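You operate a simulated robot arm through the tools that you are given. There is no shell and no other tool. Be economical: measure what you need, move in short steps, check, and stop when the job is done.

The job below is to be done with a simulated robot arm. You get a single attempt, and the scene is never put back.

Task
Stone the burr off the steel coupon in the vice.
Fine: Vice lever tight and the coarse stone oiled at the tin first; stop at flush, stone back, lever free again. Set down upright: coarse bench stone. Where these are worked on the way, their far stop is far enough and under half their travel is too little: vice lever.

The check looks at the end state, three seconds after you hand in, the way a careful person would. Anything else that was tipped, shoved, dropped, spilled or broken makes it a failure.

Robot
A 6-joint arm with a two-finger gripper, hanging from a carriage that runs on a gantry, over the field with the corners [51.9, 46.3], [-158.1, 46.1], [-158, -91.9], [52, -91.7] (x, y) and turns from -11.851 to 0.157 rad about z. Base frame: it is fixed where the carriage stands at the start and does not move with it; the origin is on the floor, on the carriage's upright axis, x ahead of it, y to its left, z up. Units: cm, rad, N and s.
With the tool pointing down near the work surface it reaches from about 10 to 54 cm from the robot's upright axis, wherever it stands. Its first joint turns from -2.897 to 2.897 rad. Places, roughly: oil tin [60, 20, 90]; vice lever [50, 20, 100]. Payload 2.45 kg.
The tool frame sits at the grasp point between the pads (the TCP): z along the fingers, y along the line on which they close. The tips reach 2.6 cm beyond it. The gripper opens to 9.6 cm. The gripper's body begins 6.9 cm behind the TCP.
Orientation is that of the tool frame in the base frame, as a unit quaternion [w, x, y, z]. With the fingers straight down and closing along the base's y, the tool's x points along the base's -x, its y along +y and its z along -z.

Tools
- The arm moves only by the tool step_arm. Its argument "plan" is a list of rows, each an object of numbers (a shift or turn left out is 0, a gripper value left out holds the last): "x", "y", "z": the shift along the base's x, y, z in units of 150 mm (1.0 is 150 mm); "ax", "ay", "az": the turn, a rotation vector about the base's x, y, z in units of 60 degrees (1.0 is 60 degrees); "gripper": the closure, from 0 (fully open) to 1 (shut). In form: [{"x": .., "y": .., "z": .., "ax": .., "ay": .., "az": .., "gripper": ..}, ...]. A call has 1 to 8 rows; each row is the pose to reach, as a shift and turn from the pose commanded when the call began. A call with a number of a shift or a turn outside -1 to 1 is refused whole. Rows are played at 5 a second. More than 5 cm and 0.15 rad between two rows, or a gripper value outside its range, and nothing of the call is played. Where a pose cannot be reached the arm comes as near as it can. A force on the tool above 70 N (or 10 N above the force at the start of the call, whichever is more), or a blocked arm, ends the call early, and 0.2 s more pass. The fingers move at their own pace and stop on an object; they squeeze with about 21 N. The grip force told is the motor's: it shows also when the fingers shut on nothing. Time passes only in rows, and 0.2 s behind the last, so rows that repeat a pose let the fingers close. It gives the time, the measured TCP pose, the force on the tool (base axes), the opening and the grip force at its end, in the units of the frame above (readings bear some noise), with the torque about the TCP (base axes, N m) and any sound that the robot's microphone picked up, and new pictures: "views" is both (left out), scene, wrist or none.
- Cameras (640 x 400 px; columns grow to the right, rows downward): "scene" is now at [23.78, 4.45, 179.07]; the picture's right is [0.74, -0.67, 0.00], its down [-0.61, -0.68, -0.41] and it looks along [0.27, 0.30, -0.91] (base axes); focal length 277 px, centre (320, 200). "wrist" rides on the gripper at [8.2, 0.3, -9.8] in the tool frame; the picture's right is [-0.04, 1.00, 0.00], its down [-0.73, -0.03, -0.68] and it looks along [-0.68, -0.03, 0.73] (tool axes); focal length 256 px, centre (320, 200). There is no depth. A picture from a camera that has moved, and an enlarged one, comes with that camera's place and axes in the base frame and with its lens.
- move_column(by): slides the trunk up (or, below 0, down) by that many cm; the arm and the scene camera ride with it, the base frame stays. It gives what a move gives, with no picture.
- steer(legs): drives the robot by 1 to 6 legs, each [ahead, left, turn to the left] in cm, cm and rad, along the robot's own axes; the way and the turn of a leg run together, so that a leg with both is an arc; at most 150 cm and 3.142 rad a leg. The arm and the cameras ride along, it lands a little off, and it stops where it bumps. It keeps to its track: a leg is cut to what the track allows. It gives what a move gives, and a new picture of the scene camera.
- head_to(pan, tilt): turns the head with the scene camera to pan (to the left, within 2.705 rad either way) and tilt (down, from -0.506 to 1.204), counted from straight ahead of the robot. It gives what a move gives, and a new picture of the scene camera.
- zoom(camera, box): a new picture of the part [left, top, right, bottom] of that camera's present view, enlarged. It takes no simulated time.
- sign_off(): hands the job in; it is judged then, once.

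Work in short steps. Places have to be worked out from the pictures, the camera data and where the tool is seen: move nearer, look again, correct. Check each grasp and each placing, and mend what went wrong. You have 120 turns and 260 pictures in all, those below and enlarged ones among them. Open the gripper and draw the arm clear of the work before you hand the job in, unless the task says otherwise; then end with one line.

The tools are called by a JSON object that holds its "method" and its "body". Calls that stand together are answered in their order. step_arm: Moves the arm, as the interface text tells. Its arguments: {"type":"object","properties":{"plan":{"type":"array","items":{"type":"object","properties":{"x":{"type":"number"},"y":{"type":"number"},"z":{"type":"number"},"ax":{"type":"number"},"ay":{"type":"number"},"az":{"type":"number"},"gripper":{"type":"number"}}}},"views":{"type":"string","enum":["both","scene","wrist","none"]}},"required":["plan"]} The other tools are called the same way: move_column (by) slides the trunk up or down; steer (legs) drives the base; head_to (pan, tilt) turns the head that bears the scene camera; zoom (camera, box) takes an enlarged picture of a part of a camera's view; sign_off () hands the job in.

At the start:

```text
clock: 0.0
eef_pos: [39.7, 14.4, 99.89]
tool_rot: [0.0, 0.0, 1.0, 0.0]
wrist_force: [-0.2, 0.1, 0.6]
ft_torque: [0.01, -0.02, -0.01]
opening: 9.59
grip_force: 0.1
trunk travel left (down, up): [-52.5, 7.7]
robot x, y, heading: [0.11, -0.46, 0.001]
head pan, tilt: [0.838, 1.152]
```

scene: 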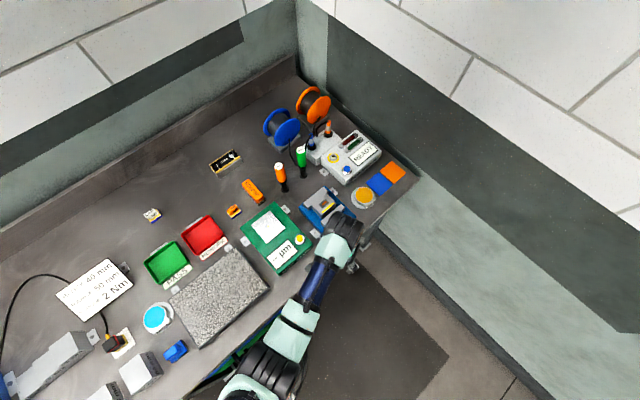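
wrist: 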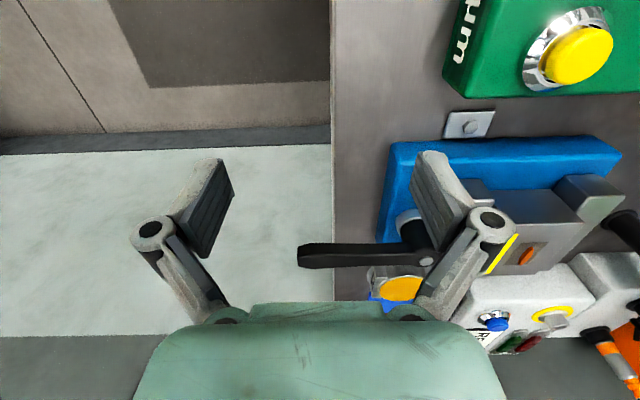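

The scene shows a bench with the vice (blue), orange/blue stones and a yellow-lidded tin near it. I zoom in on both views to identify the parts.

{"method": "zoom", "body": {"camera": "scene", "box": [260, 120, 430, 270]}}

{"method": "zoom", "body": {"camera": "wrist", "box": [280, 100, 640, 350]}}

{"method": "zoom", "body": {"camera": "scene", "box": [130, 130, 330, 330]}}

```text
2.67 times, centred on (345, 195) of scene
camera zoom: at [23.78, 4.45, 179.07], right [0.74, -0.67, 0.0], down [-0.61, -0.68, -0.41], along [0.27, 0.3, -0.91], focal length 739 px, centre (253, 213)
```

zoom: 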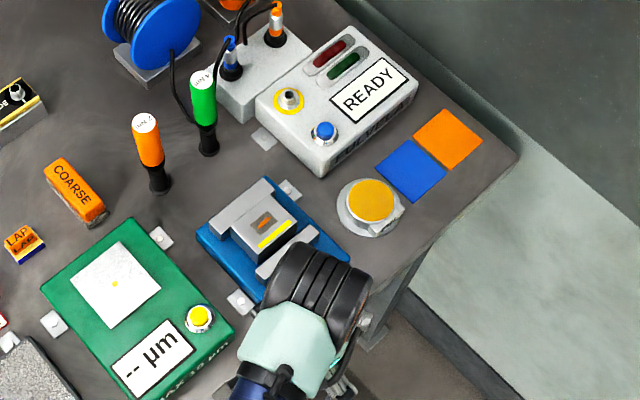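

```text
1.60 times, centred on (460, 225) of wrist
camera zoom: at [31.46, 14.72, 109.94], right [0.04, 1.0, 0.0], down [0.73, -0.03, 0.68], along [0.68, -0.03, -0.73], focal length 410 px, centre (96, 160)
```

zoom: 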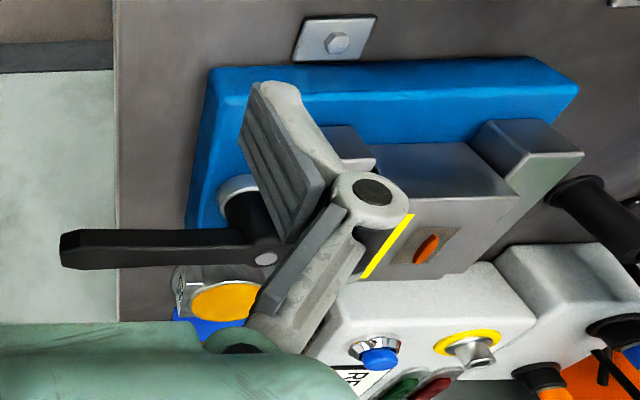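

```text
2.00 times, centred on (230, 230) of scene
camera zoom: at [23.78, 4.45, 179.07], right [0.74, -0.67, 0.0], down [-0.61, -0.68, -0.41], along [0.27, 0.3, -0.91], focal length 554 px, centre (500, 140)
```

zoom: 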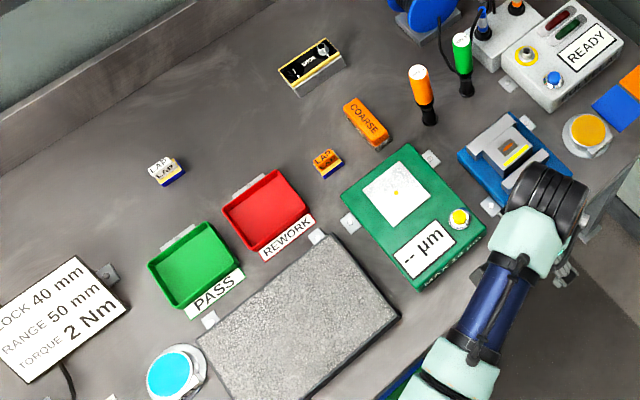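

I'll lift and back the arm off to see the vice and lever unobstructed.

{"method": "step_arm", "body": {"plan": [{"z": 0.3}, {"z": 0.6}, {"z": 0.6, "y": 0.3}, {"z": 0.6, "y": 0.6, "x": -0.2}, {"z": 0.6, "y": 0.8, "x": -0.5}, {"z": 0.6, "y": 0.8, "x": -0.8}]}}

```text
refused: row 4 steps farther than a row can; nothing moved
```

Row spacing has to stay under 5 cm; retrying with smaller steps.

{"method": "step_arm", "body": {"plan": [{"z": 0.3}, {"z": 0.6}, {"z": 0.6, "y": 0.3}, {"z": 0.6, "y": 0.5, "x": -0.2}, {"z": 0.6, "y": 0.6, "x": -0.45}, {"z": 0.6, "y": 0.6, "x": -0.75}]}}

```text
clock: 1.4
eef_pos: [28.44, 23.26, 109.28]
tool_rot: [0.001, 0.0, 1.0, 0.0]
wrist_force: [1.2, 0.4, 0.6]
ft_torque: [-0.02, 0.03, -0.02]
opening: 9.6
grip_force: 0.1
trunk travel left (down, up): [-52.5, 7.7]
robot x, y, heading: [-0.13, 0.02, -0.004]
head pan, tilt: [0.838, 1.152]
camera scene: at [23.79, 4.45, 179.08], right [0.74, -0.67, 0.0], down [-0.61, -0.68, -0.41], along [0.27, 0.3, -0.91], focal length 277 px, centre (320, 200)
camera wrist: at [20.18, 23.65, 119.13], right [0.04, 1.0, 0.0], down [0.73, -0.03, 0.68], along [0.68, -0.03, -0.73], focal length 256 px, centre (320, 200)
```

scene: 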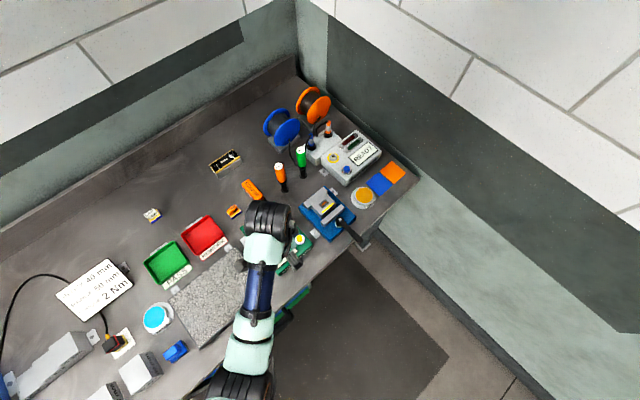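
wrist: 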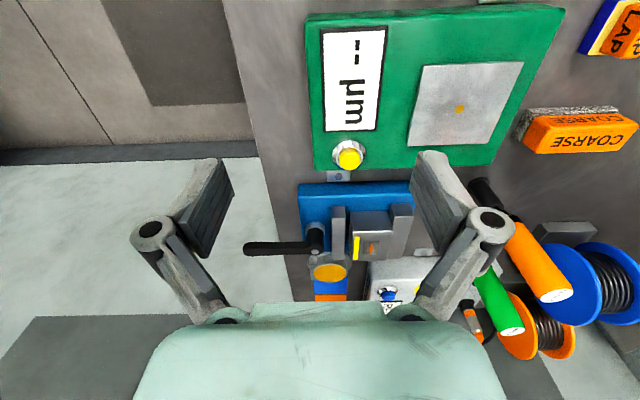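

{"method": "zoom", "body": {"camera": "scene", "box": [285, 165, 395, 255]}}

{"method": "zoom", "body": {"camera": "wrist", "box": [230, 160, 450, 310]}}

{"method": "zoom", "body": {"camera": "wrist", "box": [440, 60, 640, 200]}}

```text
4.44 times, centred on (340, 210) of scene
camera zoom: at [23.79, 4.45, 179.08], right [0.74, -0.67, 0.0], down [-0.61, -0.68, -0.41], along [0.27, 0.3, -0.91], focal length 1232 px, centre (231, 156)
```

zoom: 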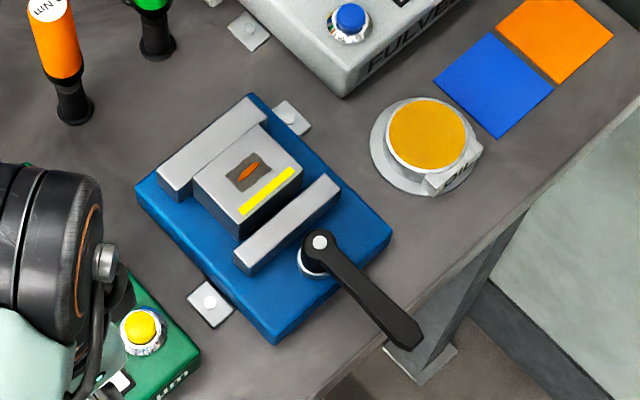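

```text
2.67 times, centred on (340, 235) of wrist
camera zoom: at [20.18, 23.65, 119.13], right [0.04, 1.0, 0.0], down [0.73, -0.03, 0.68], along [0.68, -0.03, -0.73], focal length 683 px, centre (267, 107)
```

zoom: 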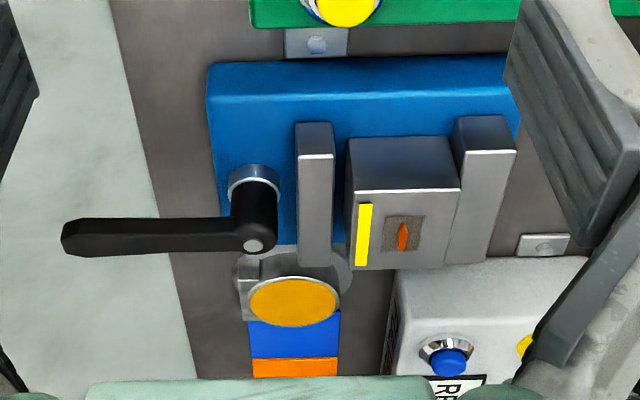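

```text
2.86 times, centred on (540, 130) of wrist
camera zoom: at [20.18, 23.65, 119.13], right [0.04, 1.0, 0.0], down [0.73, -0.03, 0.68], along [0.68, -0.03, -0.73], focal length 731 px, centre (-309, 400)
```

zoom: 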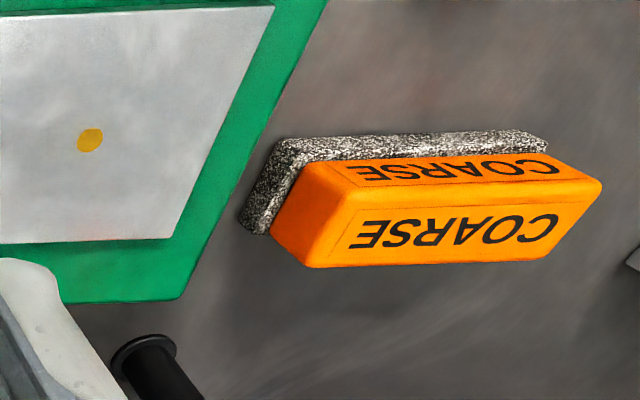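

I triangulate: lever pivot ≈[47.6,21.7,99.5], its end ≈[47.2,13,99]; burr ≈[47.5,29,99.3]; tin top ≈[61.1,23.6,94.3]; coarse stone top ≈[34,49.3,96.5] with a driver standing at ≈[43,43.6,108]. The stone and tin are out of reach from here, so I raise the trunk and drive ahead and left.

{"method": "move_column", "body": {"by": 7}}

{"method": "steer", "body": {"legs": [[24, 8, 0]]}}

```text
clock: 2.5
eef_pos: [28.47, 23.27, 116.17]
tool_rot: [0.0, 0.0, 1.0, 0.001]
wrist_force: [-0.4, -0.1, 0.5]
ft_torque: [-0.06, -0.01, -0.01]
opening: 9.58
grip_force: 0.0
trunk travel left (down, up): [-59.5, 0.7]
robot x, y, heading: [0.16, -0.09, -0.003]
head pan, tilt: [0.838, 1.152]
```

```text
clock: 4.3
eef_pos: [51.73, 31.06, 116.19]
tool_rot: [0.0, 0.0, 1.0, 0.0]
wrist_force: [-0.3, -0.7, 0.1]
ft_torque: [-0.02, 0.01, 0.0]
opening: 9.61
grip_force: 0.1
trunk travel left (down, up): [-59.5, 0.7]
robot x, y, heading: [23.54, 7.55, 0.004]
head pan, tilt: [0.838, 1.152]
camera scene: at [47.13, 12.17, 186.07], right [0.74, -0.67, 0.0], down [-0.61, -0.68, -0.41], along [0.27, 0.3, -0.91], focal length 277 px, centre (320, 200)
```

scene: 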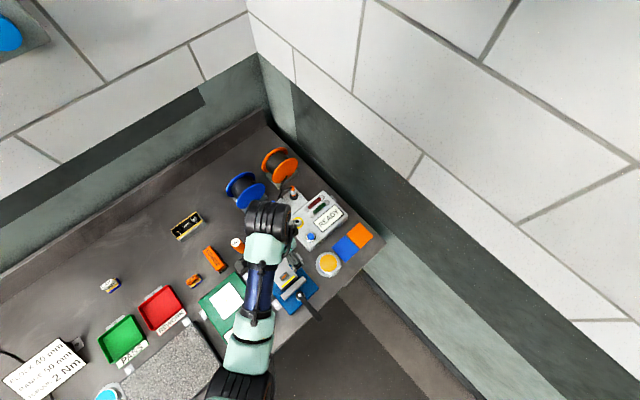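

Next I swing the tool a quarter turn about z while moving it over the lever's end, so the fingers will straddle the lever in x.

{"method": "step_arm", "body": {"plan": [{"y": -0.15, "az": 0.14}, {"y": -0.3, "x": -0.05, "az": 0.28}, {"y": -0.45, "x": -0.1, "az": 0.42}, {"y": -0.6, "x": -0.15, "az": 0.56}, {"y": -0.8, "x": -0.2, "az": 0.7}, {"y": -0.95, "x": -0.25, "az": 0.84}, {"y": -1.0, "x": -0.3, "az": 0.98}], "views": "none"}}

{"method": "step_arm", "body": {"plan": [{"az": 0.13}, {"az": 0.26}, {"az": 0.39}, {"az": 0.52}, {"az": 0.52, "z": -0.2, "y": -0.1}, {"az": 0.52, "z": -0.45, "y": -0.1, "gripper": 0.3}], "views": "both"}}

```text
clock: 5.9
eef_pos: [47.49, 15.87, 116.19]
tool_rot: [0.0, -0.492, 0.87, -0.001]
wrist_force: [-0.4, -0.1, -0.2]
ft_torque: [-0.01, -0.01, 0.03]
opening: 9.59
grip_force: 0.0
trunk travel left (down, up): [-59.5, 0.7]
robot x, y, heading: [23.32, 7.51, 0.005]
head pan, tilt: [0.838, 1.152]
```

```text
clock: 7.3
eef_pos: [47.54, 14.65, 109.7]
tool_rot: [-0.001, 0.708, -0.706, 0.001]
wrist_force: [1.1, 0.5, -1.1]
ft_torque: [-0.01, 0.0, -0.01]
opening: 6.72
grip_force: 0.0
trunk travel left (down, up): [-59.5, 0.7]
robot x, y, heading: [23.07, 7.61, -0.002]
head pan, tilt: [0.838, 1.152]
camera scene: at [47.14, 12.18, 186.08], right [0.74, -0.67, 0.0], down [-0.61, -0.68, -0.41], along [0.27, 0.3, -0.91], focal length 277 px, centre (320, 200)
camera wrist: at [47.11, 6.48, 119.6], right [-1.0, 0.04, 0.0], down [0.03, 0.73, 0.68], along [0.03, 0.68, -0.73], focal length 256 px, centre (320, 200)
```

scene: 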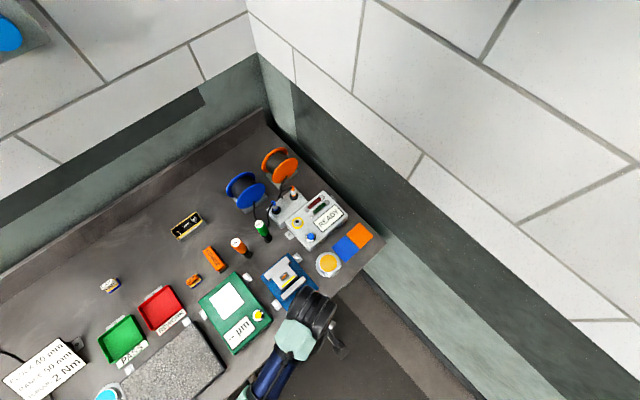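
wrist: 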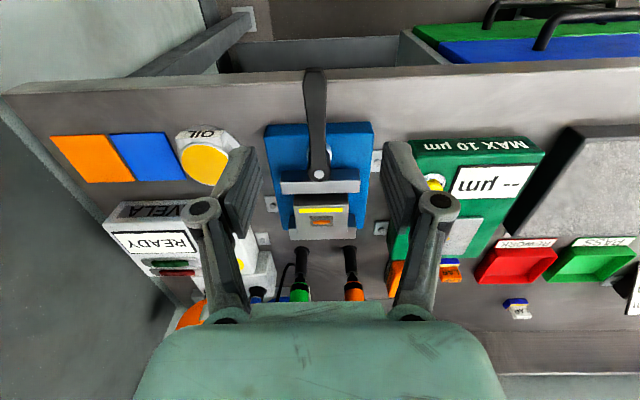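

The fingers straddle the lever. I descend so the tips sit just below the lever bar and narrow the gap.

{"method": "step_arm", "body": {"plan": [{"z": -0.25, "gripper": 0.55}, {"z": -0.5, "gripper": 0.6}, {"z": -0.66, "gripper": 0.65}, {"z": -0.66}], "views": "wrist"}}

```text
clock: 8.3
eef_pos: [47.35, 14.63, 99.73]
tool_rot: [0.0, 0.708, -0.706, 0.0]
wrist_force: [0.6, -0.4, 0.0]
ft_torque: [0.01, -0.01, 0.01]
opening: 3.36
grip_force: 0.0
trunk travel left (down, up): [-59.5, 0.7]
robot x, y, heading: [23.56, 7.58, 0.002]
head pan, tilt: [0.838, 1.152]
camera wrist: at [46.96, 6.52, 109.72], right [-1.0, 0.04, 0.0], down [0.03, 0.73, 0.68], along [0.03, 0.68, -0.73], focal length 256 px, centre (320, 200)
```

wrist: 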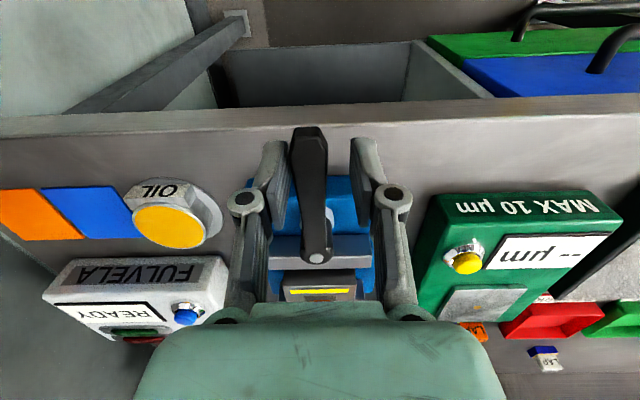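

The pads are either side of the lever. I try sweeping it gently clockwise along its arc first, watching for force.

{"method": "step_arm", "body": {"plan": [{"x": -0.066, "y": 0.005, "az": -0.133}, {"x": -0.13, "y": 0.018, "az": -0.267}, {"x": -0.192, "y": 0.041, "az": -0.4}], "views": "wrist"}}

```text
clock: 9.0
eef_pos: [46.61, 14.95, 100.13]
tool_rot: [0.012, -0.583, 0.812, -0.008]
wrist_force: [22.6, -5.1, 1.5]
ft_torque: [-0.12, -0.44, 0.38]
opening: 5.07
grip_force: 13.0
trunk travel left (down, up): [-59.5, 0.7]
robot x, y, heading: [23.47, 7.79, 0.003]
head pan, tilt: [0.838, 1.152]
stopped in row 3: the force on the tool passed its limit at 88 N (the readings are from after the stop); the commanded pose is now the measured one
camera wrist: at [43.36, 7.34, 109.89], right [-0.93, 0.36, -0.03], down [0.24, 0.69, 0.69], along [0.26, 0.63, -0.73], focal length 256 px, centre (320, 200)
```

wrist: 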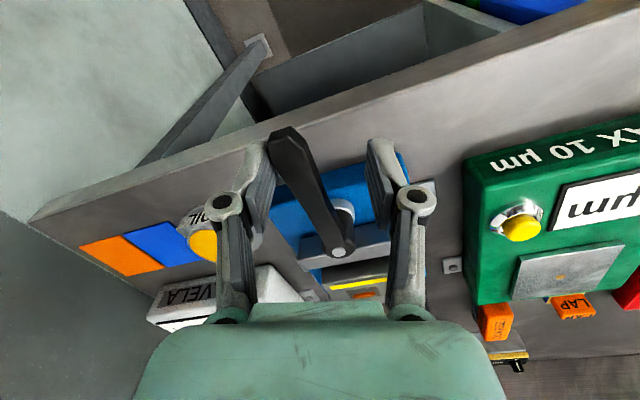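

Clockwise is its stop. I go back to neutral and sweep the other way (toward +x).

{"method": "step_arm", "body": {"plan": [{"x": 0.03, "y": -0.01, "z": -0.03, "az": 0.14, "gripper": 0.65}, {"x": 0.06, "y": -0.02, "z": -0.03, "az": 0.28}, {"x": 0.12, "y": -0.02, "z": -0.03, "az": 0.4}, {"x": 0.18, "y": -0.015, "z": -0.03, "az": 0.5}], "views": "wrist"}}

```text
clock: 10.0
eef_pos: [48.28, 14.89, 99.22]
tool_rot: [-0.006, 0.774, -0.633, 0.001]
wrist_force: [0.1, 0.3, 0.0]
ft_torque: [0.02, -0.01, -0.01]
opening: 3.39
grip_force: 0.1
trunk travel left (down, up): [-59.5, 0.7]
robot x, y, heading: [23.11, 7.78, 0.003]
head pan, tilt: [0.838, 1.152]
camera wrist: at [49.37, 6.74, 109.12], right [-0.99, -0.16, -0.01], down [-0.12, 0.72, 0.68], along [-0.1, 0.68, -0.73], focal length 256 px, centre (320, 200)
```

wrist: 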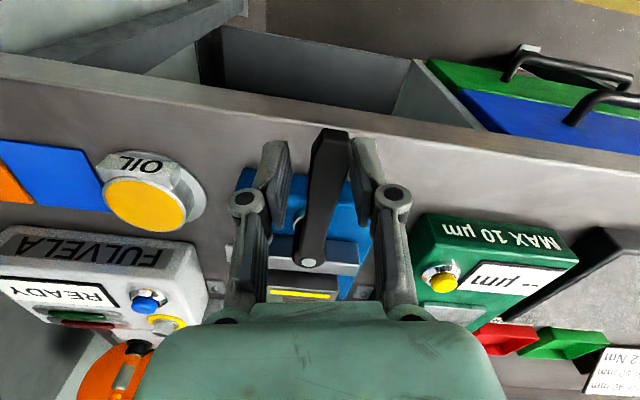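

No resistance this way yet; continuing the arc counterclockwise.

{"method": "step_arm", "body": {"plan": [{"x": 0.067, "y": 0.001, "z": 0.02, "az": 0.067}, {"x": 0.129, "y": 0.021, "z": 0.02, "az": 0.2}, {"x": 0.188, "y": 0.05, "z": 0.02, "az": 0.33}], "views": "wrist"}}

```text
clock: 10.8
eef_pos: [51.21, 15.62, 99.59]
tool_rot: [-0.006, 0.871, -0.49, 0.0]
wrist_force: [-1.7, -1.3, 0.9]
ft_torque: [-0.02, 0.0, -0.03]
opening: 3.46
grip_force: 0.5
trunk travel left (down, up): [-59.5, 0.7]
robot x, y, heading: [23.52, 7.57, 0.004]
head pan, tilt: [0.838, 1.152]
camera wrist: at [55.05, 8.31, 109.47], right [-0.87, -0.48, -0.01], down [-0.36, 0.63, 0.68], along [-0.32, 0.6, -0.73], focal length 256 px, centre (320, 200)
```

wrist: 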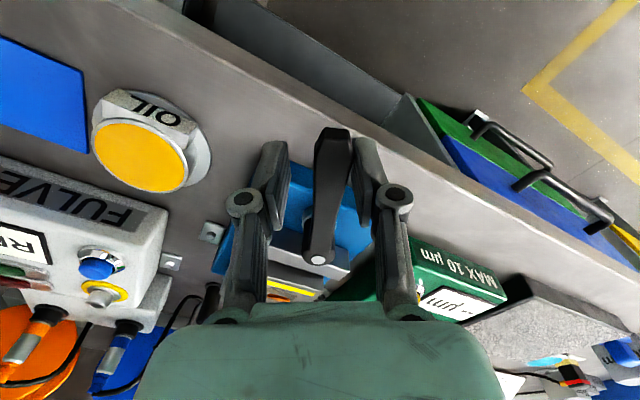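

The lever follows (about 25–30°). Continuing the arc.

{"method": "step_arm", "body": {"plan": [{"x": 0.047, "y": 0.037, "az": 0.127}, {"x": 0.095, "y": 0.081, "az": 0.26}, {"x": 0.137, "y": 0.131, "az": 0.39}, {"x": 0.171, "y": 0.186, "az": 0.52}], "views": "wrist"}}

```text
clock: 11.8
eef_pos: [53.81, 18.4, 99.59]
tool_rot: [-0.007, 0.972, -0.237, 0.0]
wrist_force: [-0.4, -1.1, 0.5]
ft_torque: [-0.03, 0.03, 0.01]
opening: 3.47
grip_force: 0.9
trunk travel left (down, up): [-59.5, 0.7]
robot x, y, heading: [23.01, 7.41, 0.006]
head pan, tilt: [0.838, 1.152]
camera wrist: at [60.82, 14.21, 109.52], right [-0.5, -0.87, -0.01], down [-0.64, 0.35, 0.68], along [-0.59, 0.35, -0.73], focal length 256 px, centre (320, 200)
```

wrist: 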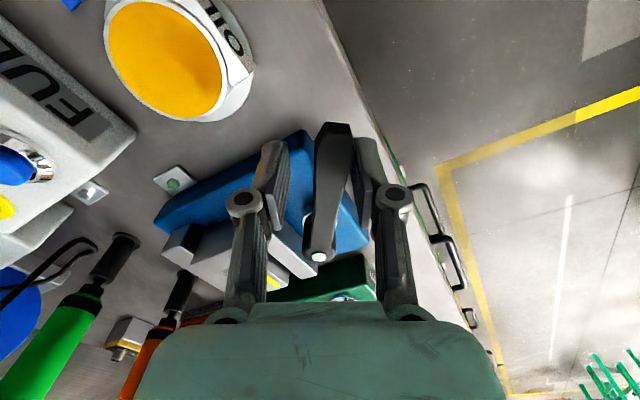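

Still no stop; continuing.

{"method": "step_arm", "body": {"plan": [{"x": 0.025, "y": 0.061, "az": 0.133}, {"x": 0.043, "y": 0.123, "az": 0.267}, {"x": 0.051, "y": 0.187, "az": 0.4}, {"x": 0.051, "y": 0.253, "az": 0.53}], "views": "wrist"}}

```text
clock: 12.8
eef_pos: [54.38, 22.16, 99.71]
tool_rot: [-0.006, 0.999, 0.037, -0.004]
wrist_force: [0.3, -3.9, -0.3]
ft_torque: [-0.06, -0.03, -0.02]
opening: 3.6
grip_force: 1.7
trunk travel left (down, up): [-59.5, 0.7]
robot x, y, heading: [23.41, 7.87, 0.003]
head pan, tilt: [0.838, 1.152]
camera wrist: at [62.58, 22.26, 109.62], right [0.03, -1.0, -0.01], down [-0.73, -0.03, 0.68], along [-0.68, -0.02, -0.73], focal length 256 px, centre (320, 200)
```

wrist: 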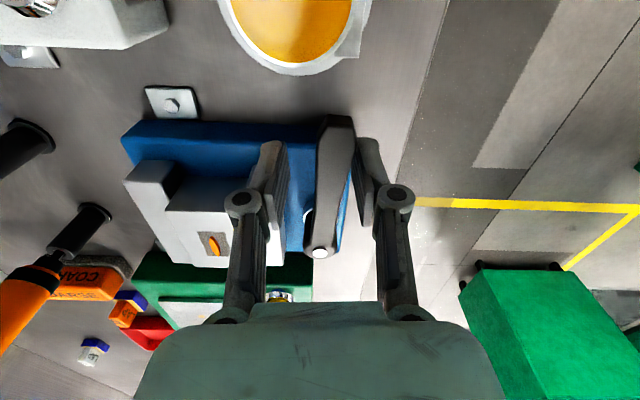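

The lever now points about +x with slight force building. I nudge on a little to find the far stop.

{"method": "step_arm", "body": {"plan": [{"x": 0.005, "y": 0.04, "az": 0.08}, {"x": 0.003, "y": 0.08, "az": 0.16}], "views": "wrist"}}

```text
clock: 13.4
eef_pos: [54.54, 22.85, 99.66]
tool_rot: [-0.003, 0.993, 0.12, -0.007]
wrist_force: [-4.8, -22.6, 0.2]
ft_torque: [-0.44, 0.14, -0.59]
opening: 4.52
grip_force: 8.1
trunk travel left (down, up): [-59.5, 0.7]
robot x, y, heading: [23.5, 7.57, -0.0]
head pan, tilt: [0.838, 1.152]
camera wrist: at [62.43, 24.41, 109.49], right [0.2, -0.98, -0.01], down [-0.71, -0.15, 0.69], along [-0.67, -0.13, -0.73], focal length 256 px, centre (320, 200)
```

wrist: 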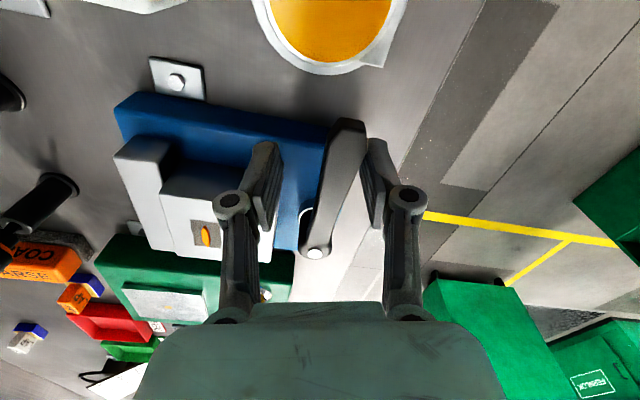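

The far stop is reached (22 N, lever at +x). I relax back within the gap, open, and lift straight up.

{"method": "step_arm", "body": {"plan": [{"y": -0.05, "az": -0.1}, {"y": -0.07, "az": -0.2, "gripper": 0.4}, {"y": -0.07, "az": -0.2, "z": 0.15}, {"y": -0.07, "az": -0.2, "z": 0.45}, {"y": -0.07, "az": -0.2, "z": 0.75}, {"y": -0.07, "az": -0.2, "z": 1.0}], "views": "both"}}

```text
clock: 14.8
eef_pos: [54.51, 22.27, 114.82]
tool_rot: [-0.006, 1.0, 0.016, -0.003]
wrist_force: [0.3, 0.0, -0.4]
ft_torque: [0.03, -0.05, 0.0]
opening: 5.74
grip_force: 0.0
trunk travel left (down, up): [-59.5, 0.7]
robot x, y, heading: [23.38, 7.74, 0.005]
head pan, tilt: [0.838, 1.152]
camera scene: at [47.21, 12.17, 186.07], right [0.74, -0.67, 0.0], down [-0.61, -0.68, -0.41], along [0.27, 0.3, -0.91], focal length 277 px, centre (320, 200)
camera wrist: at [62.59, 22.05, 124.79], right [-0.01, -1.0, -0.01], down [-0.73, 0.0, 0.68], along [-0.68, 0.02, -0.73], focal length 256 px, centre (320, 200)
```

scene: 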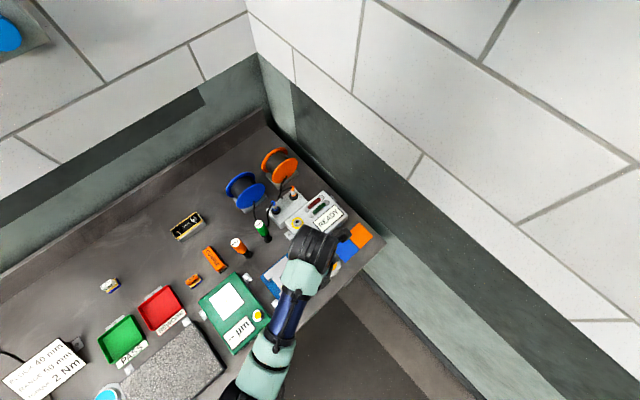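
wrist: 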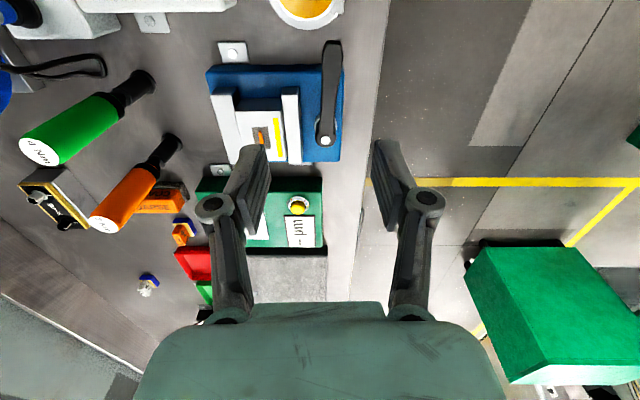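

The lever is tight and the moving jaw closed up. Now I go to the coarse stone: first back in −x while turning the tool, then out in +y, staying high of the drivers.

{"method": "step_arm", "body": {"plan": [{"x": -0.2, "az": -0.14}, {"x": -0.4, "az": -0.28}, {"x": -0.6, "az": -0.42}, {"x": -0.8, "az": -0.56}, {"x": -0.95, "az": -0.7}, {"x": -1.0, "az": -0.84, "y": 0.2}, {"x": -1.0, "az": -0.98, "y": 0.4}], "views": "none"}}

{"method": "step_arm", "body": {"plan": [{"x": -0.15, "az": -0.14, "y": 0.2, "gripper": 0.0}, {"x": -0.3, "az": -0.28, "y": 0.4}, {"x": -0.36, "az": -0.42, "y": 0.6}, {"x": -0.36, "az": -0.53, "y": 0.8}, {"x": -0.36, "az": -0.53, "y": 1.0}], "views": "both"}}

```text
clock: 16.4
eef_pos: [39.19, 28.09, 114.86]
tool_rot: [-0.006, 0.878, -0.478, 0.001]
wrist_force: [0.9, 0.7, -0.8]
ft_torque: [0.03, 0.0, 0.03]
opening: 5.75
grip_force: 0.1
trunk travel left (down, up): [-59.5, 0.7]
robot x, y, heading: [23.47, 7.59, 0.001]
head pan, tilt: [0.838, 1.152]
```

```text
clock: 17.6
eef_pos: [34.1, 43.21, 114.67]
tool_rot: [-0.006, 0.714, -0.7, 0.002]
wrist_force: [0.5, -0.2, -0.2]
ft_torque: [0.05, -0.02, -0.02]
opening: 9.58
grip_force: 0.1
trunk travel left (down, up): [-59.5, 0.7]
robot x, y, heading: [23.2, 7.73, -0.0]
head pan, tilt: [0.838, 1.152]
camera scene: at [47.21, 12.17, 186.07], right [0.74, -0.67, 0.0], down [-0.61, -0.68, -0.41], along [0.27, 0.3, -0.91], focal length 277 px, centre (320, 200)
camera wrist: at [33.73, 34.96, 124.57], right [-1.0, 0.02, -0.01], down [0.01, 0.73, 0.68], along [0.02, 0.68, -0.73], focal length 256 px, centre (320, 200)
```

scene: 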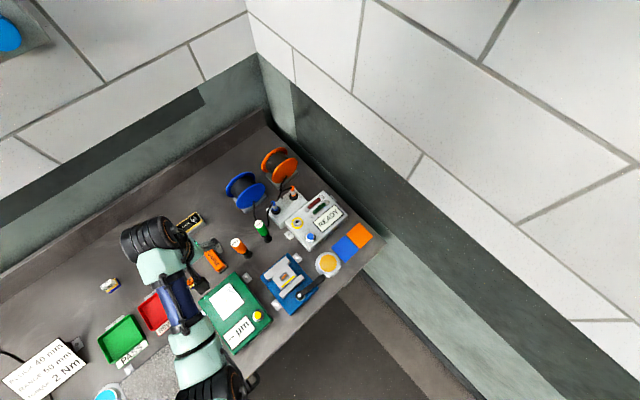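
wrist: 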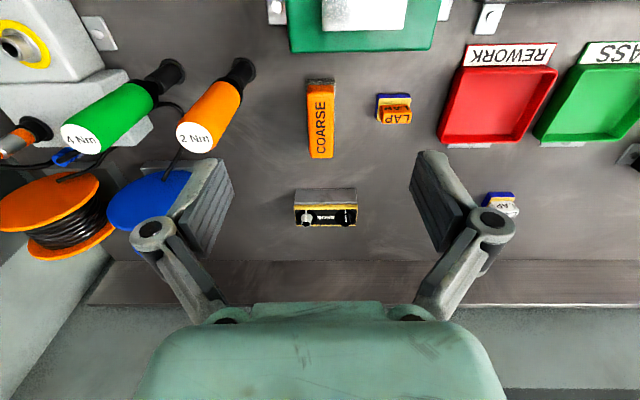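

The stone is centred at x≈34.2, y≈49.4, aligned with y. I move over it, levelling the tool, and descend part way.

{"method": "step_arm", "body": {"plan": [{"y": 0.2, "ax": -0.0055, "ay": 0.0107, "az": -0.019}, {"y": 0.413, "x": 0.006, "ax": -0.0055, "ay": 0.0107, "az": -0.019}, {"y": 0.413, "x": 0.006, "z": -0.3, "ax": -0.0055, "ay": 0.0107, "az": -0.019}, {"y": 0.413, "x": 0.006, "z": -0.6, "ax": -0.0055, "ay": 0.0107, "az": -0.019}, {"y": 0.413, "x": 0.006, "z": -0.75, "ax": -0.0055, "ay": 0.0107, "az": -0.019}, {"y": 0.413, "x": 0.006, "z": -0.75, "ax": -0.0055, "ay": 0.0107, "az": -0.019}], "views": "wrist"}}

```text
clock: 19.0
eef_pos: [34.66, 49.49, 103.13]
tool_rot: [-0.001, 0.707, -0.707, 0.0]
wrist_force: [-1.0, 1.1, -0.5]
ft_torque: [0.01, 0.02, 0.02]
opening: 9.59
grip_force: 0.0
trunk travel left (down, up): [-59.5, 0.7]
robot x, y, heading: [23.57, 7.62, 0.004]
head pan, tilt: [0.838, 1.152]
camera wrist: at [34.18, 41.41, 113.02], right [-1.0, 0.04, 0.0], down [0.03, 0.73, 0.68], along [0.03, 0.68, -0.73], focal length 256 px, centre (320, 200)
```

wrist: 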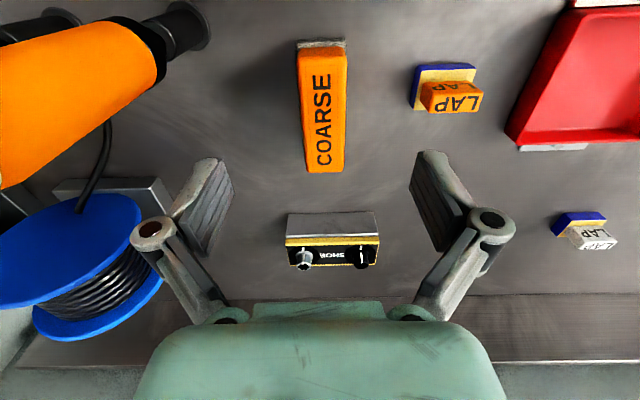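

Tool is centred over the stone (top ≈96.5). I descend to grip the orange handle and close.

{"method": "step_arm", "body": {"plan": [{"x": -0.015, "z": -0.25}, {"x": -0.015, "z": -0.5}, {"x": -0.015, "z": -0.51, "gripper": 0.4}, {"x": -0.015, "z": -0.51, "gripper": 0.7}, {"x": -0.015, "z": -0.51, "gripper": 1.0}, {"x": -0.015, "z": -0.51}, {"x": -0.015, "z": -0.51}], "views": "wrist"}}

```text
clock: 20.6
eef_pos: [33.95, 49.55, 95.67]
tool_rot: [-0.001, 0.707, -0.707, 0.0]
wrist_force: [0.3, 1.0, -0.3]
ft_torque: [0.09, -0.01, -0.06]
opening: 3.47
grip_force: 21.4
trunk travel left (down, up): [-59.5, 0.7]
robot x, y, heading: [23.68, 7.64, 0.006]
head pan, tilt: [0.838, 1.152]
camera wrist: at [33.62, 41.46, 105.64], right [-1.0, 0.04, 0.0], down [0.03, 0.73, 0.68], along [0.03, 0.68, -0.73], focal length 256 px, centre (320, 200)
```

wrist: 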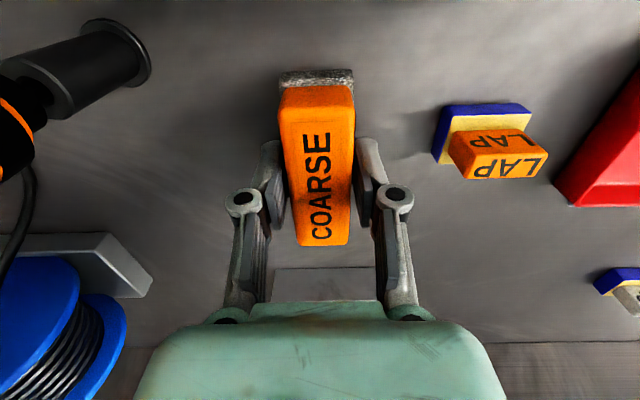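

The stone is gripped (3.47 cm, 21 N). I lift it straight up and check.

{"method": "step_arm", "body": {"plan": [{"z": 0.1}, {"z": 0.3}, {"z": 0.6}, {"z": 0.9}, {"z": 1.0}, {"z": 1.0, "y": -0.3}, {"z": 1.0, "y": -0.6}, {"z": 1.0, "y": -0.9}], "views": "wrist"}}

```text
clock: 22.4
eef_pos: [33.79, 36.35, 110.56]
tool_rot: [-0.002, 0.708, -0.707, 0.0]
wrist_force: [1.1, 0.9, -2.3]
ft_torque: [-0.05, -0.01, 0.02]
opening: 3.47
grip_force: 21.1
trunk travel left (down, up): [-59.5, 0.7]
robot x, y, heading: [23.49, 7.47, 0.001]
head pan, tilt: [0.838, 1.152]
camera wrist: at [33.26, 28.23, 120.67], right [-1.0, 0.04, 0.0], down [0.03, 0.73, 0.68], along [0.03, 0.68, -0.73], focal length 256 px, centre (320, 200)
```

wrist: 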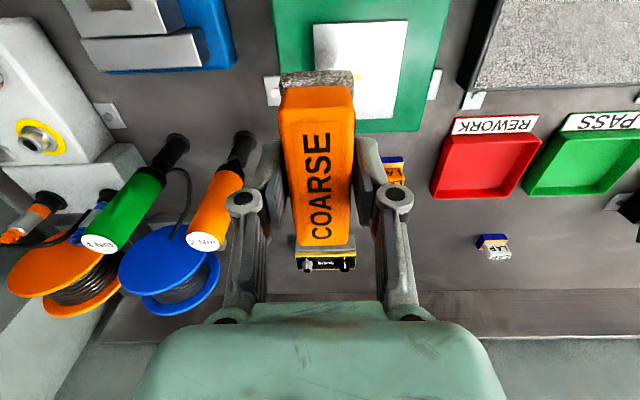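

Held firmly. I carry it high over the vice toward the tin.

{"method": "step_arm", "body": {"plan": [{"x": 0.15, "y": -0.28}, {"x": 0.4, "y": -0.45}, {"x": 0.7, "y": -0.55}, {"x": 1.0, "y": -0.65}, {"x": 1.0, "y": -0.85}], "views": "none"}}

{"method": "step_arm", "body": {"plan": [{"x": 0.3}, {"x": 0.6}, {"x": 0.8}, {"x": 0.8, "z": -0.15}, {"x": 0.8, "z": -0.3}, {"x": 0.8, "z": -0.3}], "views": "both"}}

```text
clock: 23.6
eef_pos: [49.14, 23.57, 110.81]
tool_rot: [-0.001, 0.708, -0.706, 0.001]
wrist_force: [0.3, 0.1, -1.8]
ft_torque: [-0.02, 0.03, -0.01]
opening: 3.46
grip_force: 21.0
trunk travel left (down, up): [-59.5, 0.7]
robot x, y, heading: [23.62, 7.56, 0.0]
head pan, tilt: [0.838, 1.152]
```

```text
clock: 25.0
eef_pos: [60.97, 23.32, 106.19]
tool_rot: [-0.001, 0.708, -0.706, 0.001]
wrist_force: [-0.4, 0.0, -1.8]
ft_torque: [-0.01, 0.04, -0.01]
opening: 3.46
grip_force: 20.9
trunk travel left (down, up): [-59.5, 0.7]
robot x, y, heading: [23.4, 7.5, 0.002]
head pan, tilt: [0.838, 1.152]
camera scene: at [47.21, 12.17, 186.07], right [0.74, -0.67, 0.0], down [-0.61, -0.68, -0.41], along [0.27, 0.3, -0.91], focal length 277 px, centre (320, 200)
camera wrist: at [60.51, 15.15, 116.13], right [-1.0, 0.04, 0.0], down [0.03, 0.73, 0.68], along [0.03, 0.68, -0.73], focal length 256 px, centre (320, 200)
```

scene: 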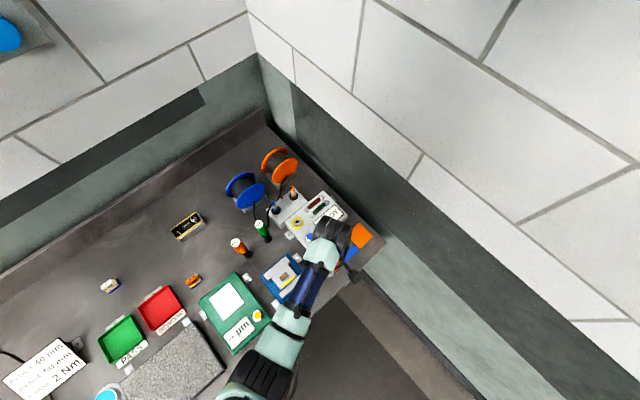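
wrist: 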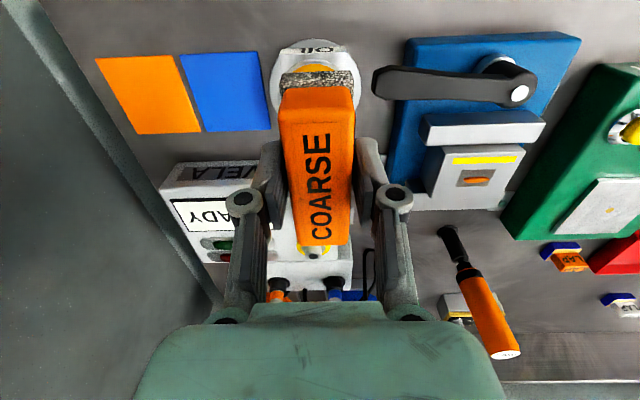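

Stone is above the tin. I shift slightly away from the lever tip and descend, then creep to contact.

{"method": "step_arm", "body": {"plan": [{"x": 0.03, "z": -0.15}, {"x": 0.03, "z": -0.3}, {"x": 0.03, "z": -0.35}], "views": "wrist"}}

```text
clock: 25.8
eef_pos: [61.38, 23.33, 100.97]
tool_rot: [0.0, -0.707, 0.707, -0.001]
wrist_force: [-0.4, -0.2, -1.8]
ft_torque: [0.02, 0.0, -0.01]
opening: 3.49
grip_force: 20.8
trunk travel left (down, up): [-59.5, 0.7]
robot x, y, heading: [23.72, 7.58, 0.004]
head pan, tilt: [0.838, 1.152]
camera wrist: at [60.99, 15.1, 110.96], right [-1.0, 0.04, 0.0], down [0.03, 0.73, 0.68], along [0.03, 0.68, -0.73], focal length 256 px, centre (320, 200)
```

wrist: 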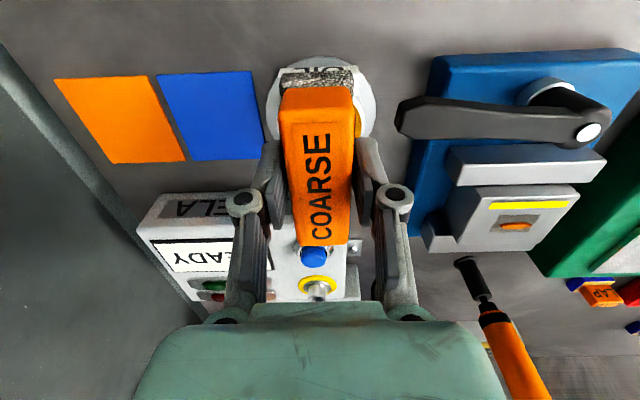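

Creeping down onto the tin pad in small steps.

{"method": "step_arm", "body": {"plan": [{"z": -0.02}, {"z": -0.04}, {"z": -0.05}], "views": "none"}}

```text
clock: 26.6
eef_pos: [61.43, 23.23, 100.44]
tool_rot: [-0.001, 0.708, -0.707, 0.0]
wrist_force: [0.3, 1.0, -1.6]
ft_torque: [0.0, -0.03, 0.02]
opening: 3.47
grip_force: 20.9
trunk travel left (down, up): [-59.5, 0.7]
robot x, y, heading: [23.48, 7.72, -0.003]
head pan, tilt: [0.838, 1.152]
```

No contact yet (fz still −1.7); a bit further.

{"method": "step_arm", "body": {"plan": [{"z": -0.02}, {"z": -0.035}], "views": "none"}}

{"method": "step_arm", "body": {"plan": [{"z": -0.015}, {"z": -0.025}], "views": "wrist"}}

```text
clock: 27.2
eef_pos: [61.51, 23.25, 99.76]
tool_rot: [0.0, -0.707, 0.707, -0.001]
wrist_force: [0.9, 0.4, -2.3]
ft_torque: [0.01, 0.01, -0.01]
opening: 3.46
grip_force: 21.1
trunk travel left (down, up): [-59.5, 0.7]
robot x, y, heading: [23.59, 7.73, 0.005]
head pan, tilt: [0.838, 1.152]
```

```text
clock: 27.8
eef_pos: [61.4, 23.21, 99.34]
tool_rot: [-0.001, 0.707, -0.707, 0.0]
wrist_force: [0.3, 0.1, -1.6]
ft_torque: [0.01, 0.01, 0.0]
opening: 3.45
grip_force: 21.2
trunk travel left (down, up): [-59.5, 0.7]
robot x, y, heading: [23.43, 7.33, -0.0]
head pan, tilt: [0.838, 1.152]
camera wrist: at [61.02, 15.15, 109.28], right [-1.0, 0.04, 0.0], down [0.03, 0.73, 0.68], along [0.03, 0.68, -0.73], focal length 256 px, centre (320, 200)
```

wrist: 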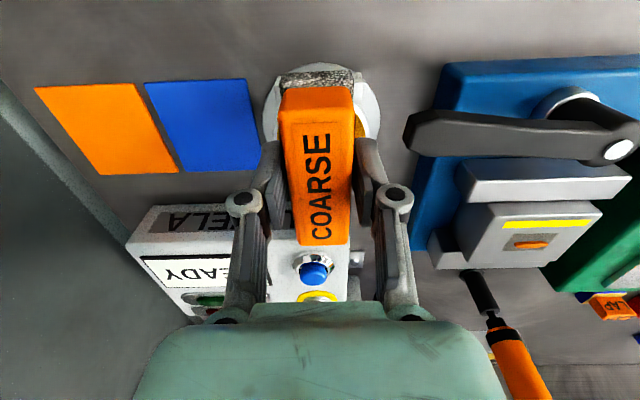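

Still not touching; the stone must be a little less tall than I assumed. Continuing in small steps.

{"method": "step_arm", "body": {"plan": [{"z": -0.015}, {"z": -0.03}], "views": "none"}}

{"method": "step_arm", "body": {"plan": [{"z": -0.01}, {"z": -0.02}], "views": "none"}}

{"method": "step_arm", "body": {"plan": [{"z": -0.01}, {"z": -0.02}], "views": "wrist"}}

```text
clock: 28.4
eef_pos: [61.54, 23.33, 98.79]
tool_rot: [-0.001, 0.707, -0.707, 0.0]
wrist_force: [1.1, 1.2, -1.4]
ft_torque: [-0.02, -0.04, 0.01]
opening: 3.48
grip_force: 21.2
trunk travel left (down, up): [-59.5, 0.7]
robot x, y, heading: [23.65, 7.84, 0.002]
head pan, tilt: [0.838, 1.152]
```

```text
clock: 29.0
eef_pos: [61.42, 23.51, 98.62]
tool_rot: [-0.001, 0.708, -0.706, 0.0]
wrist_force: [0.1, -0.2, -1.7]
ft_torque: [-0.03, -0.01, 0.04]
opening: 3.48
grip_force: 20.9
trunk travel left (down, up): [-59.5, 0.7]
robot x, y, heading: [23.27, 7.62, 0.001]
head pan, tilt: [0.838, 1.152]
```

```text
clock: 29.6
eef_pos: [61.5, 23.23, 98.4]
tool_rot: [-0.001, 0.708, -0.707, 0.0]
wrist_force: [-0.5, -0.2, -2.3]
ft_torque: [0.0, 0.0, -0.04]
opening: 3.47
grip_force: 20.8
trunk travel left (down, up): [-59.5, 0.7]
robot x, y, heading: [23.56, 7.57, -0.002]
head pan, tilt: [0.838, 1.152]
camera wrist: at [60.99, 15.18, 108.31], right [-1.0, 0.04, 0.0], down [0.03, 0.73, 0.68], along [0.03, 0.68, -0.73], focal length 256 px, centre (320, 200)
```

wrist: 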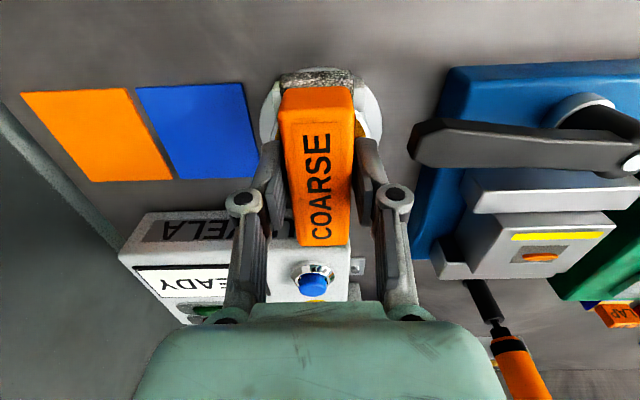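

Still free of contact; creeping further (fingertips ≈95.8, tin top ≈94.3).

{"method": "step_arm", "body": {"plan": [{"z": -0.01}, {"z": -0.02}], "views": "none"}}

{"method": "step_arm", "body": {"plan": [{"z": -0.01}, {"z": -0.02}], "views": "none"}}

{"method": "zoom", "body": {"camera": "wrist", "box": [240, 50, 410, 160]}}

```text
clock: 30.2
eef_pos: [61.56, 23.37, 98.06]
tool_rot: [0.0, 0.708, -0.706, 0.0]
wrist_force: [0.8, 0.8, -2.0]
ft_torque: [0.0, 0.01, 0.0]
opening: 3.46
grip_force: 20.5
trunk travel left (down, up): [-59.5, 0.7]
robot x, y, heading: [23.43, 7.64, -0.005]
head pan, tilt: [0.838, 1.152]
```

```text
clock: 30.8
eef_pos: [61.62, 23.46, 97.83]
tool_rot: [0.0, 0.708, -0.707, 0.001]
wrist_force: [-5.1, -1.6, 15.6]
ft_torque: [0.07, 0.09, 0.04]
opening: 3.5
grip_force: 20.9
trunk travel left (down, up): [-59.5, 0.7]
robot x, y, heading: [23.95, 7.78, 0.001]
head pan, tilt: [0.838, 1.152]
```

```text
3.64 times, centred on (325, 105) of wrist
camera zoom: at [61.09, 15.25, 107.72], right [-1.0, 0.04, 0.0], down [0.03, 0.73, 0.68], along [0.03, 0.68, -0.73], focal length 931 px, centre (302, 546)
```

zoom: 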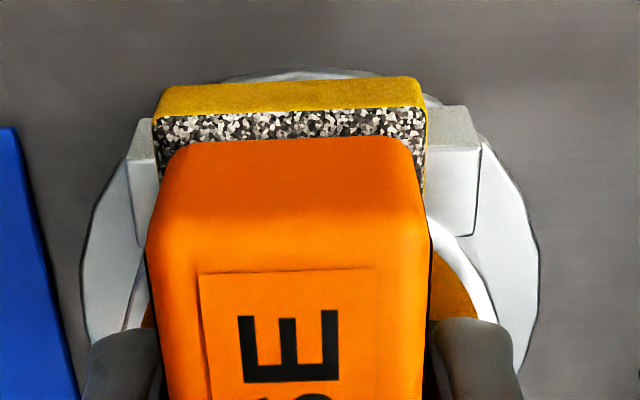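

Contact at TCP z≈97.85 with 15 N, and the stone's face now shows yellow oil. I lift and carry it over the coupon.

{"method": "step_arm", "body": {"plan": [{"z": 0.1}, {"z": 0.4}, {"z": 0.7}, {"z": 0.7, "x": -0.3, "y": 0.1}, {"z": 0.7, "x": -0.6, "y": 0.25}, {"z": 0.7, "x": -0.8, "y": 0.4}, {"z": 0.7, "x": -0.94, "y": 0.53}, {"z": 0.7, "x": -0.94, "y": 0.53}], "views": "both"}}

```text
refused: row 5 steps farther than a row can; nothing moved
```

{"method": "step_arm", "body": {"plan": [{"z": 0.1}, {"z": 0.4}, {"z": 0.7}, {"z": 0.7, "x": -0.3, "y": 0.1}, {"z": 0.7, "x": -0.55, "y": 0.25}, {"z": 0.7, "x": -0.75, "y": 0.37}, {"z": 0.7, "x": -0.94, "y": 0.37}], "views": "both"}}

```text
clock: 32.4
eef_pos: [47.47, 28.94, 108.36]
tool_rot: [0.0, -0.707, 0.707, 0.0]
wrist_force: [-0.1, -0.2, -2.2]
ft_torque: [0.0, 0.03, -0.01]
opening: 3.49
grip_force: 20.4
trunk travel left (down, up): [-59.5, 0.7]
robot x, y, heading: [23.38, 7.91, 0.002]
head pan, tilt: [0.838, 1.152]
camera scene: at [47.22, 12.17, 186.08], right [0.74, -0.67, 0.0], down [-0.61, -0.68, -0.41], along [0.27, 0.3, -0.91], focal length 277 px, centre (320, 200)
camera wrist: at [46.88, 20.76, 118.28], right [-1.0, 0.04, 0.0], down [0.03, 0.73, 0.68], along [0.03, 0.68, -0.73], focal length 256 px, centre (320, 200)
```

scene: 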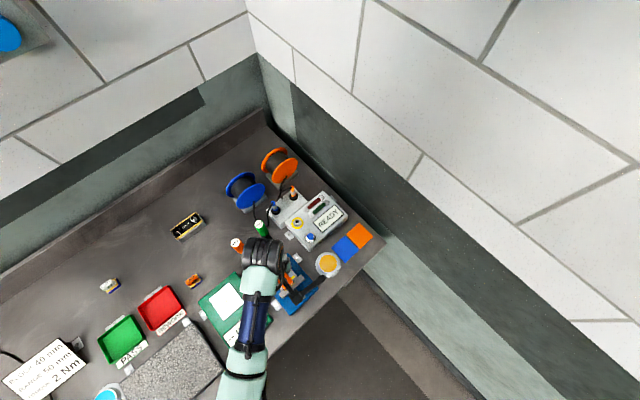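
wrist: 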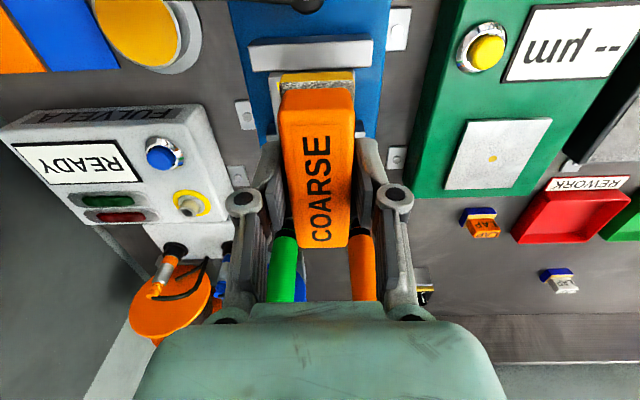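

The stone is over the coupon. I lower to just above expected contact (TCP ≈103).

{"method": "step_arm", "body": {"plan": [{"z": -0.15}, {"z": -0.3}, {"z": -0.32}], "views": "wrist"}}

{"method": "step_arm", "body": {"plan": [{"z": -0.01}, {"z": -0.02}], "views": "none"}}

```text
clock: 33.2
eef_pos: [47.45, 28.83, 103.48]
tool_rot: [0.001, -0.707, 0.707, -0.001]
wrist_force: [-0.2, -1.0, -1.6]
ft_torque: [0.02, -0.01, -0.01]
opening: 3.46
grip_force: 20.6
trunk travel left (down, up): [-59.5, 0.7]
robot x, y, heading: [23.72, 7.97, -0.001]
head pan, tilt: [0.838, 1.152]
camera wrist: at [46.97, 20.73, 113.44], right [-1.0, 0.04, 0.0], down [0.03, 0.73, 0.68], along [0.03, 0.68, -0.73], focal length 256 px, centre (320, 200)
```

wrist: 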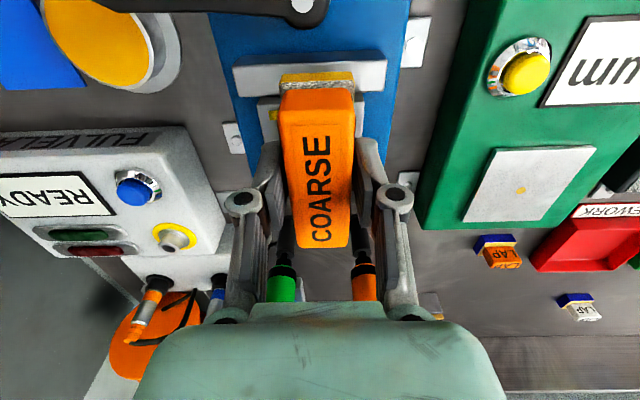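

```text
clock: 33.8
eef_pos: [47.45, 28.81, 103.21]
tool_rot: [0.0, 0.707, -0.707, 0.001]
wrist_force: [-0.5, 0.6, -2.2]
ft_torque: [0.01, -0.02, -0.02]
opening: 3.49
grip_force: 20.4
trunk travel left (down, up): [-59.5, 0.7]
robot x, y, heading: [23.81, 7.55, -0.007]
head pan, tilt: [0.838, 1.152]
```

Creeping on to find contact.

{"method": "step_arm", "body": {"plan": [{"z": -0.01}, {"z": -0.02}], "views": "none"}}

{"method": "step_arm", "body": {"plan": [{"z": -0.01}], "views": "none"}}

{"method": "step_arm", "body": {"plan": [{"z": -0.01}], "views": "none"}}

```text
clock: 34.4
eef_pos: [47.43, 28.71, 102.78]
tool_rot: [0.0, 0.708, -0.706, 0.001]
wrist_force: [0.4, 1.7, -1.8]
ft_torque: [0.01, -0.03, 0.03]
opening: 3.48
grip_force: 21.1
trunk travel left (down, up): [-59.5, 0.7]
robot x, y, heading: [23.36, 7.67, -0.001]
head pan, tilt: [0.838, 1.152]
```

```text
clock: 34.8
eef_pos: [47.53, 28.76, 102.78]
tool_rot: [0.0, 0.707, -0.707, 0.001]
wrist_force: [-1.0, -0.3, -2.1]
ft_torque: [0.01, 0.0, 0.0]
opening: 3.46
grip_force: 21.4
trunk travel left (down, up): [-59.5, 0.7]
robot x, y, heading: [23.09, 7.29, 0.001]
head pan, tilt: [0.838, 1.152]
```

```text
clock: 35.2
eef_pos: [47.3, 28.82, 102.61]
tool_rot: [0.001, -0.707, 0.707, -0.001]
wrist_force: [-0.6, 0.2, -1.4]
ft_torque: [-0.02, 0.0, -0.02]
opening: 3.47
grip_force: 20.6
trunk travel left (down, up): [-59.5, 0.7]
robot x, y, heading: [23.13, 7.7, 0.007]
head pan, tilt: [0.838, 1.152]
```

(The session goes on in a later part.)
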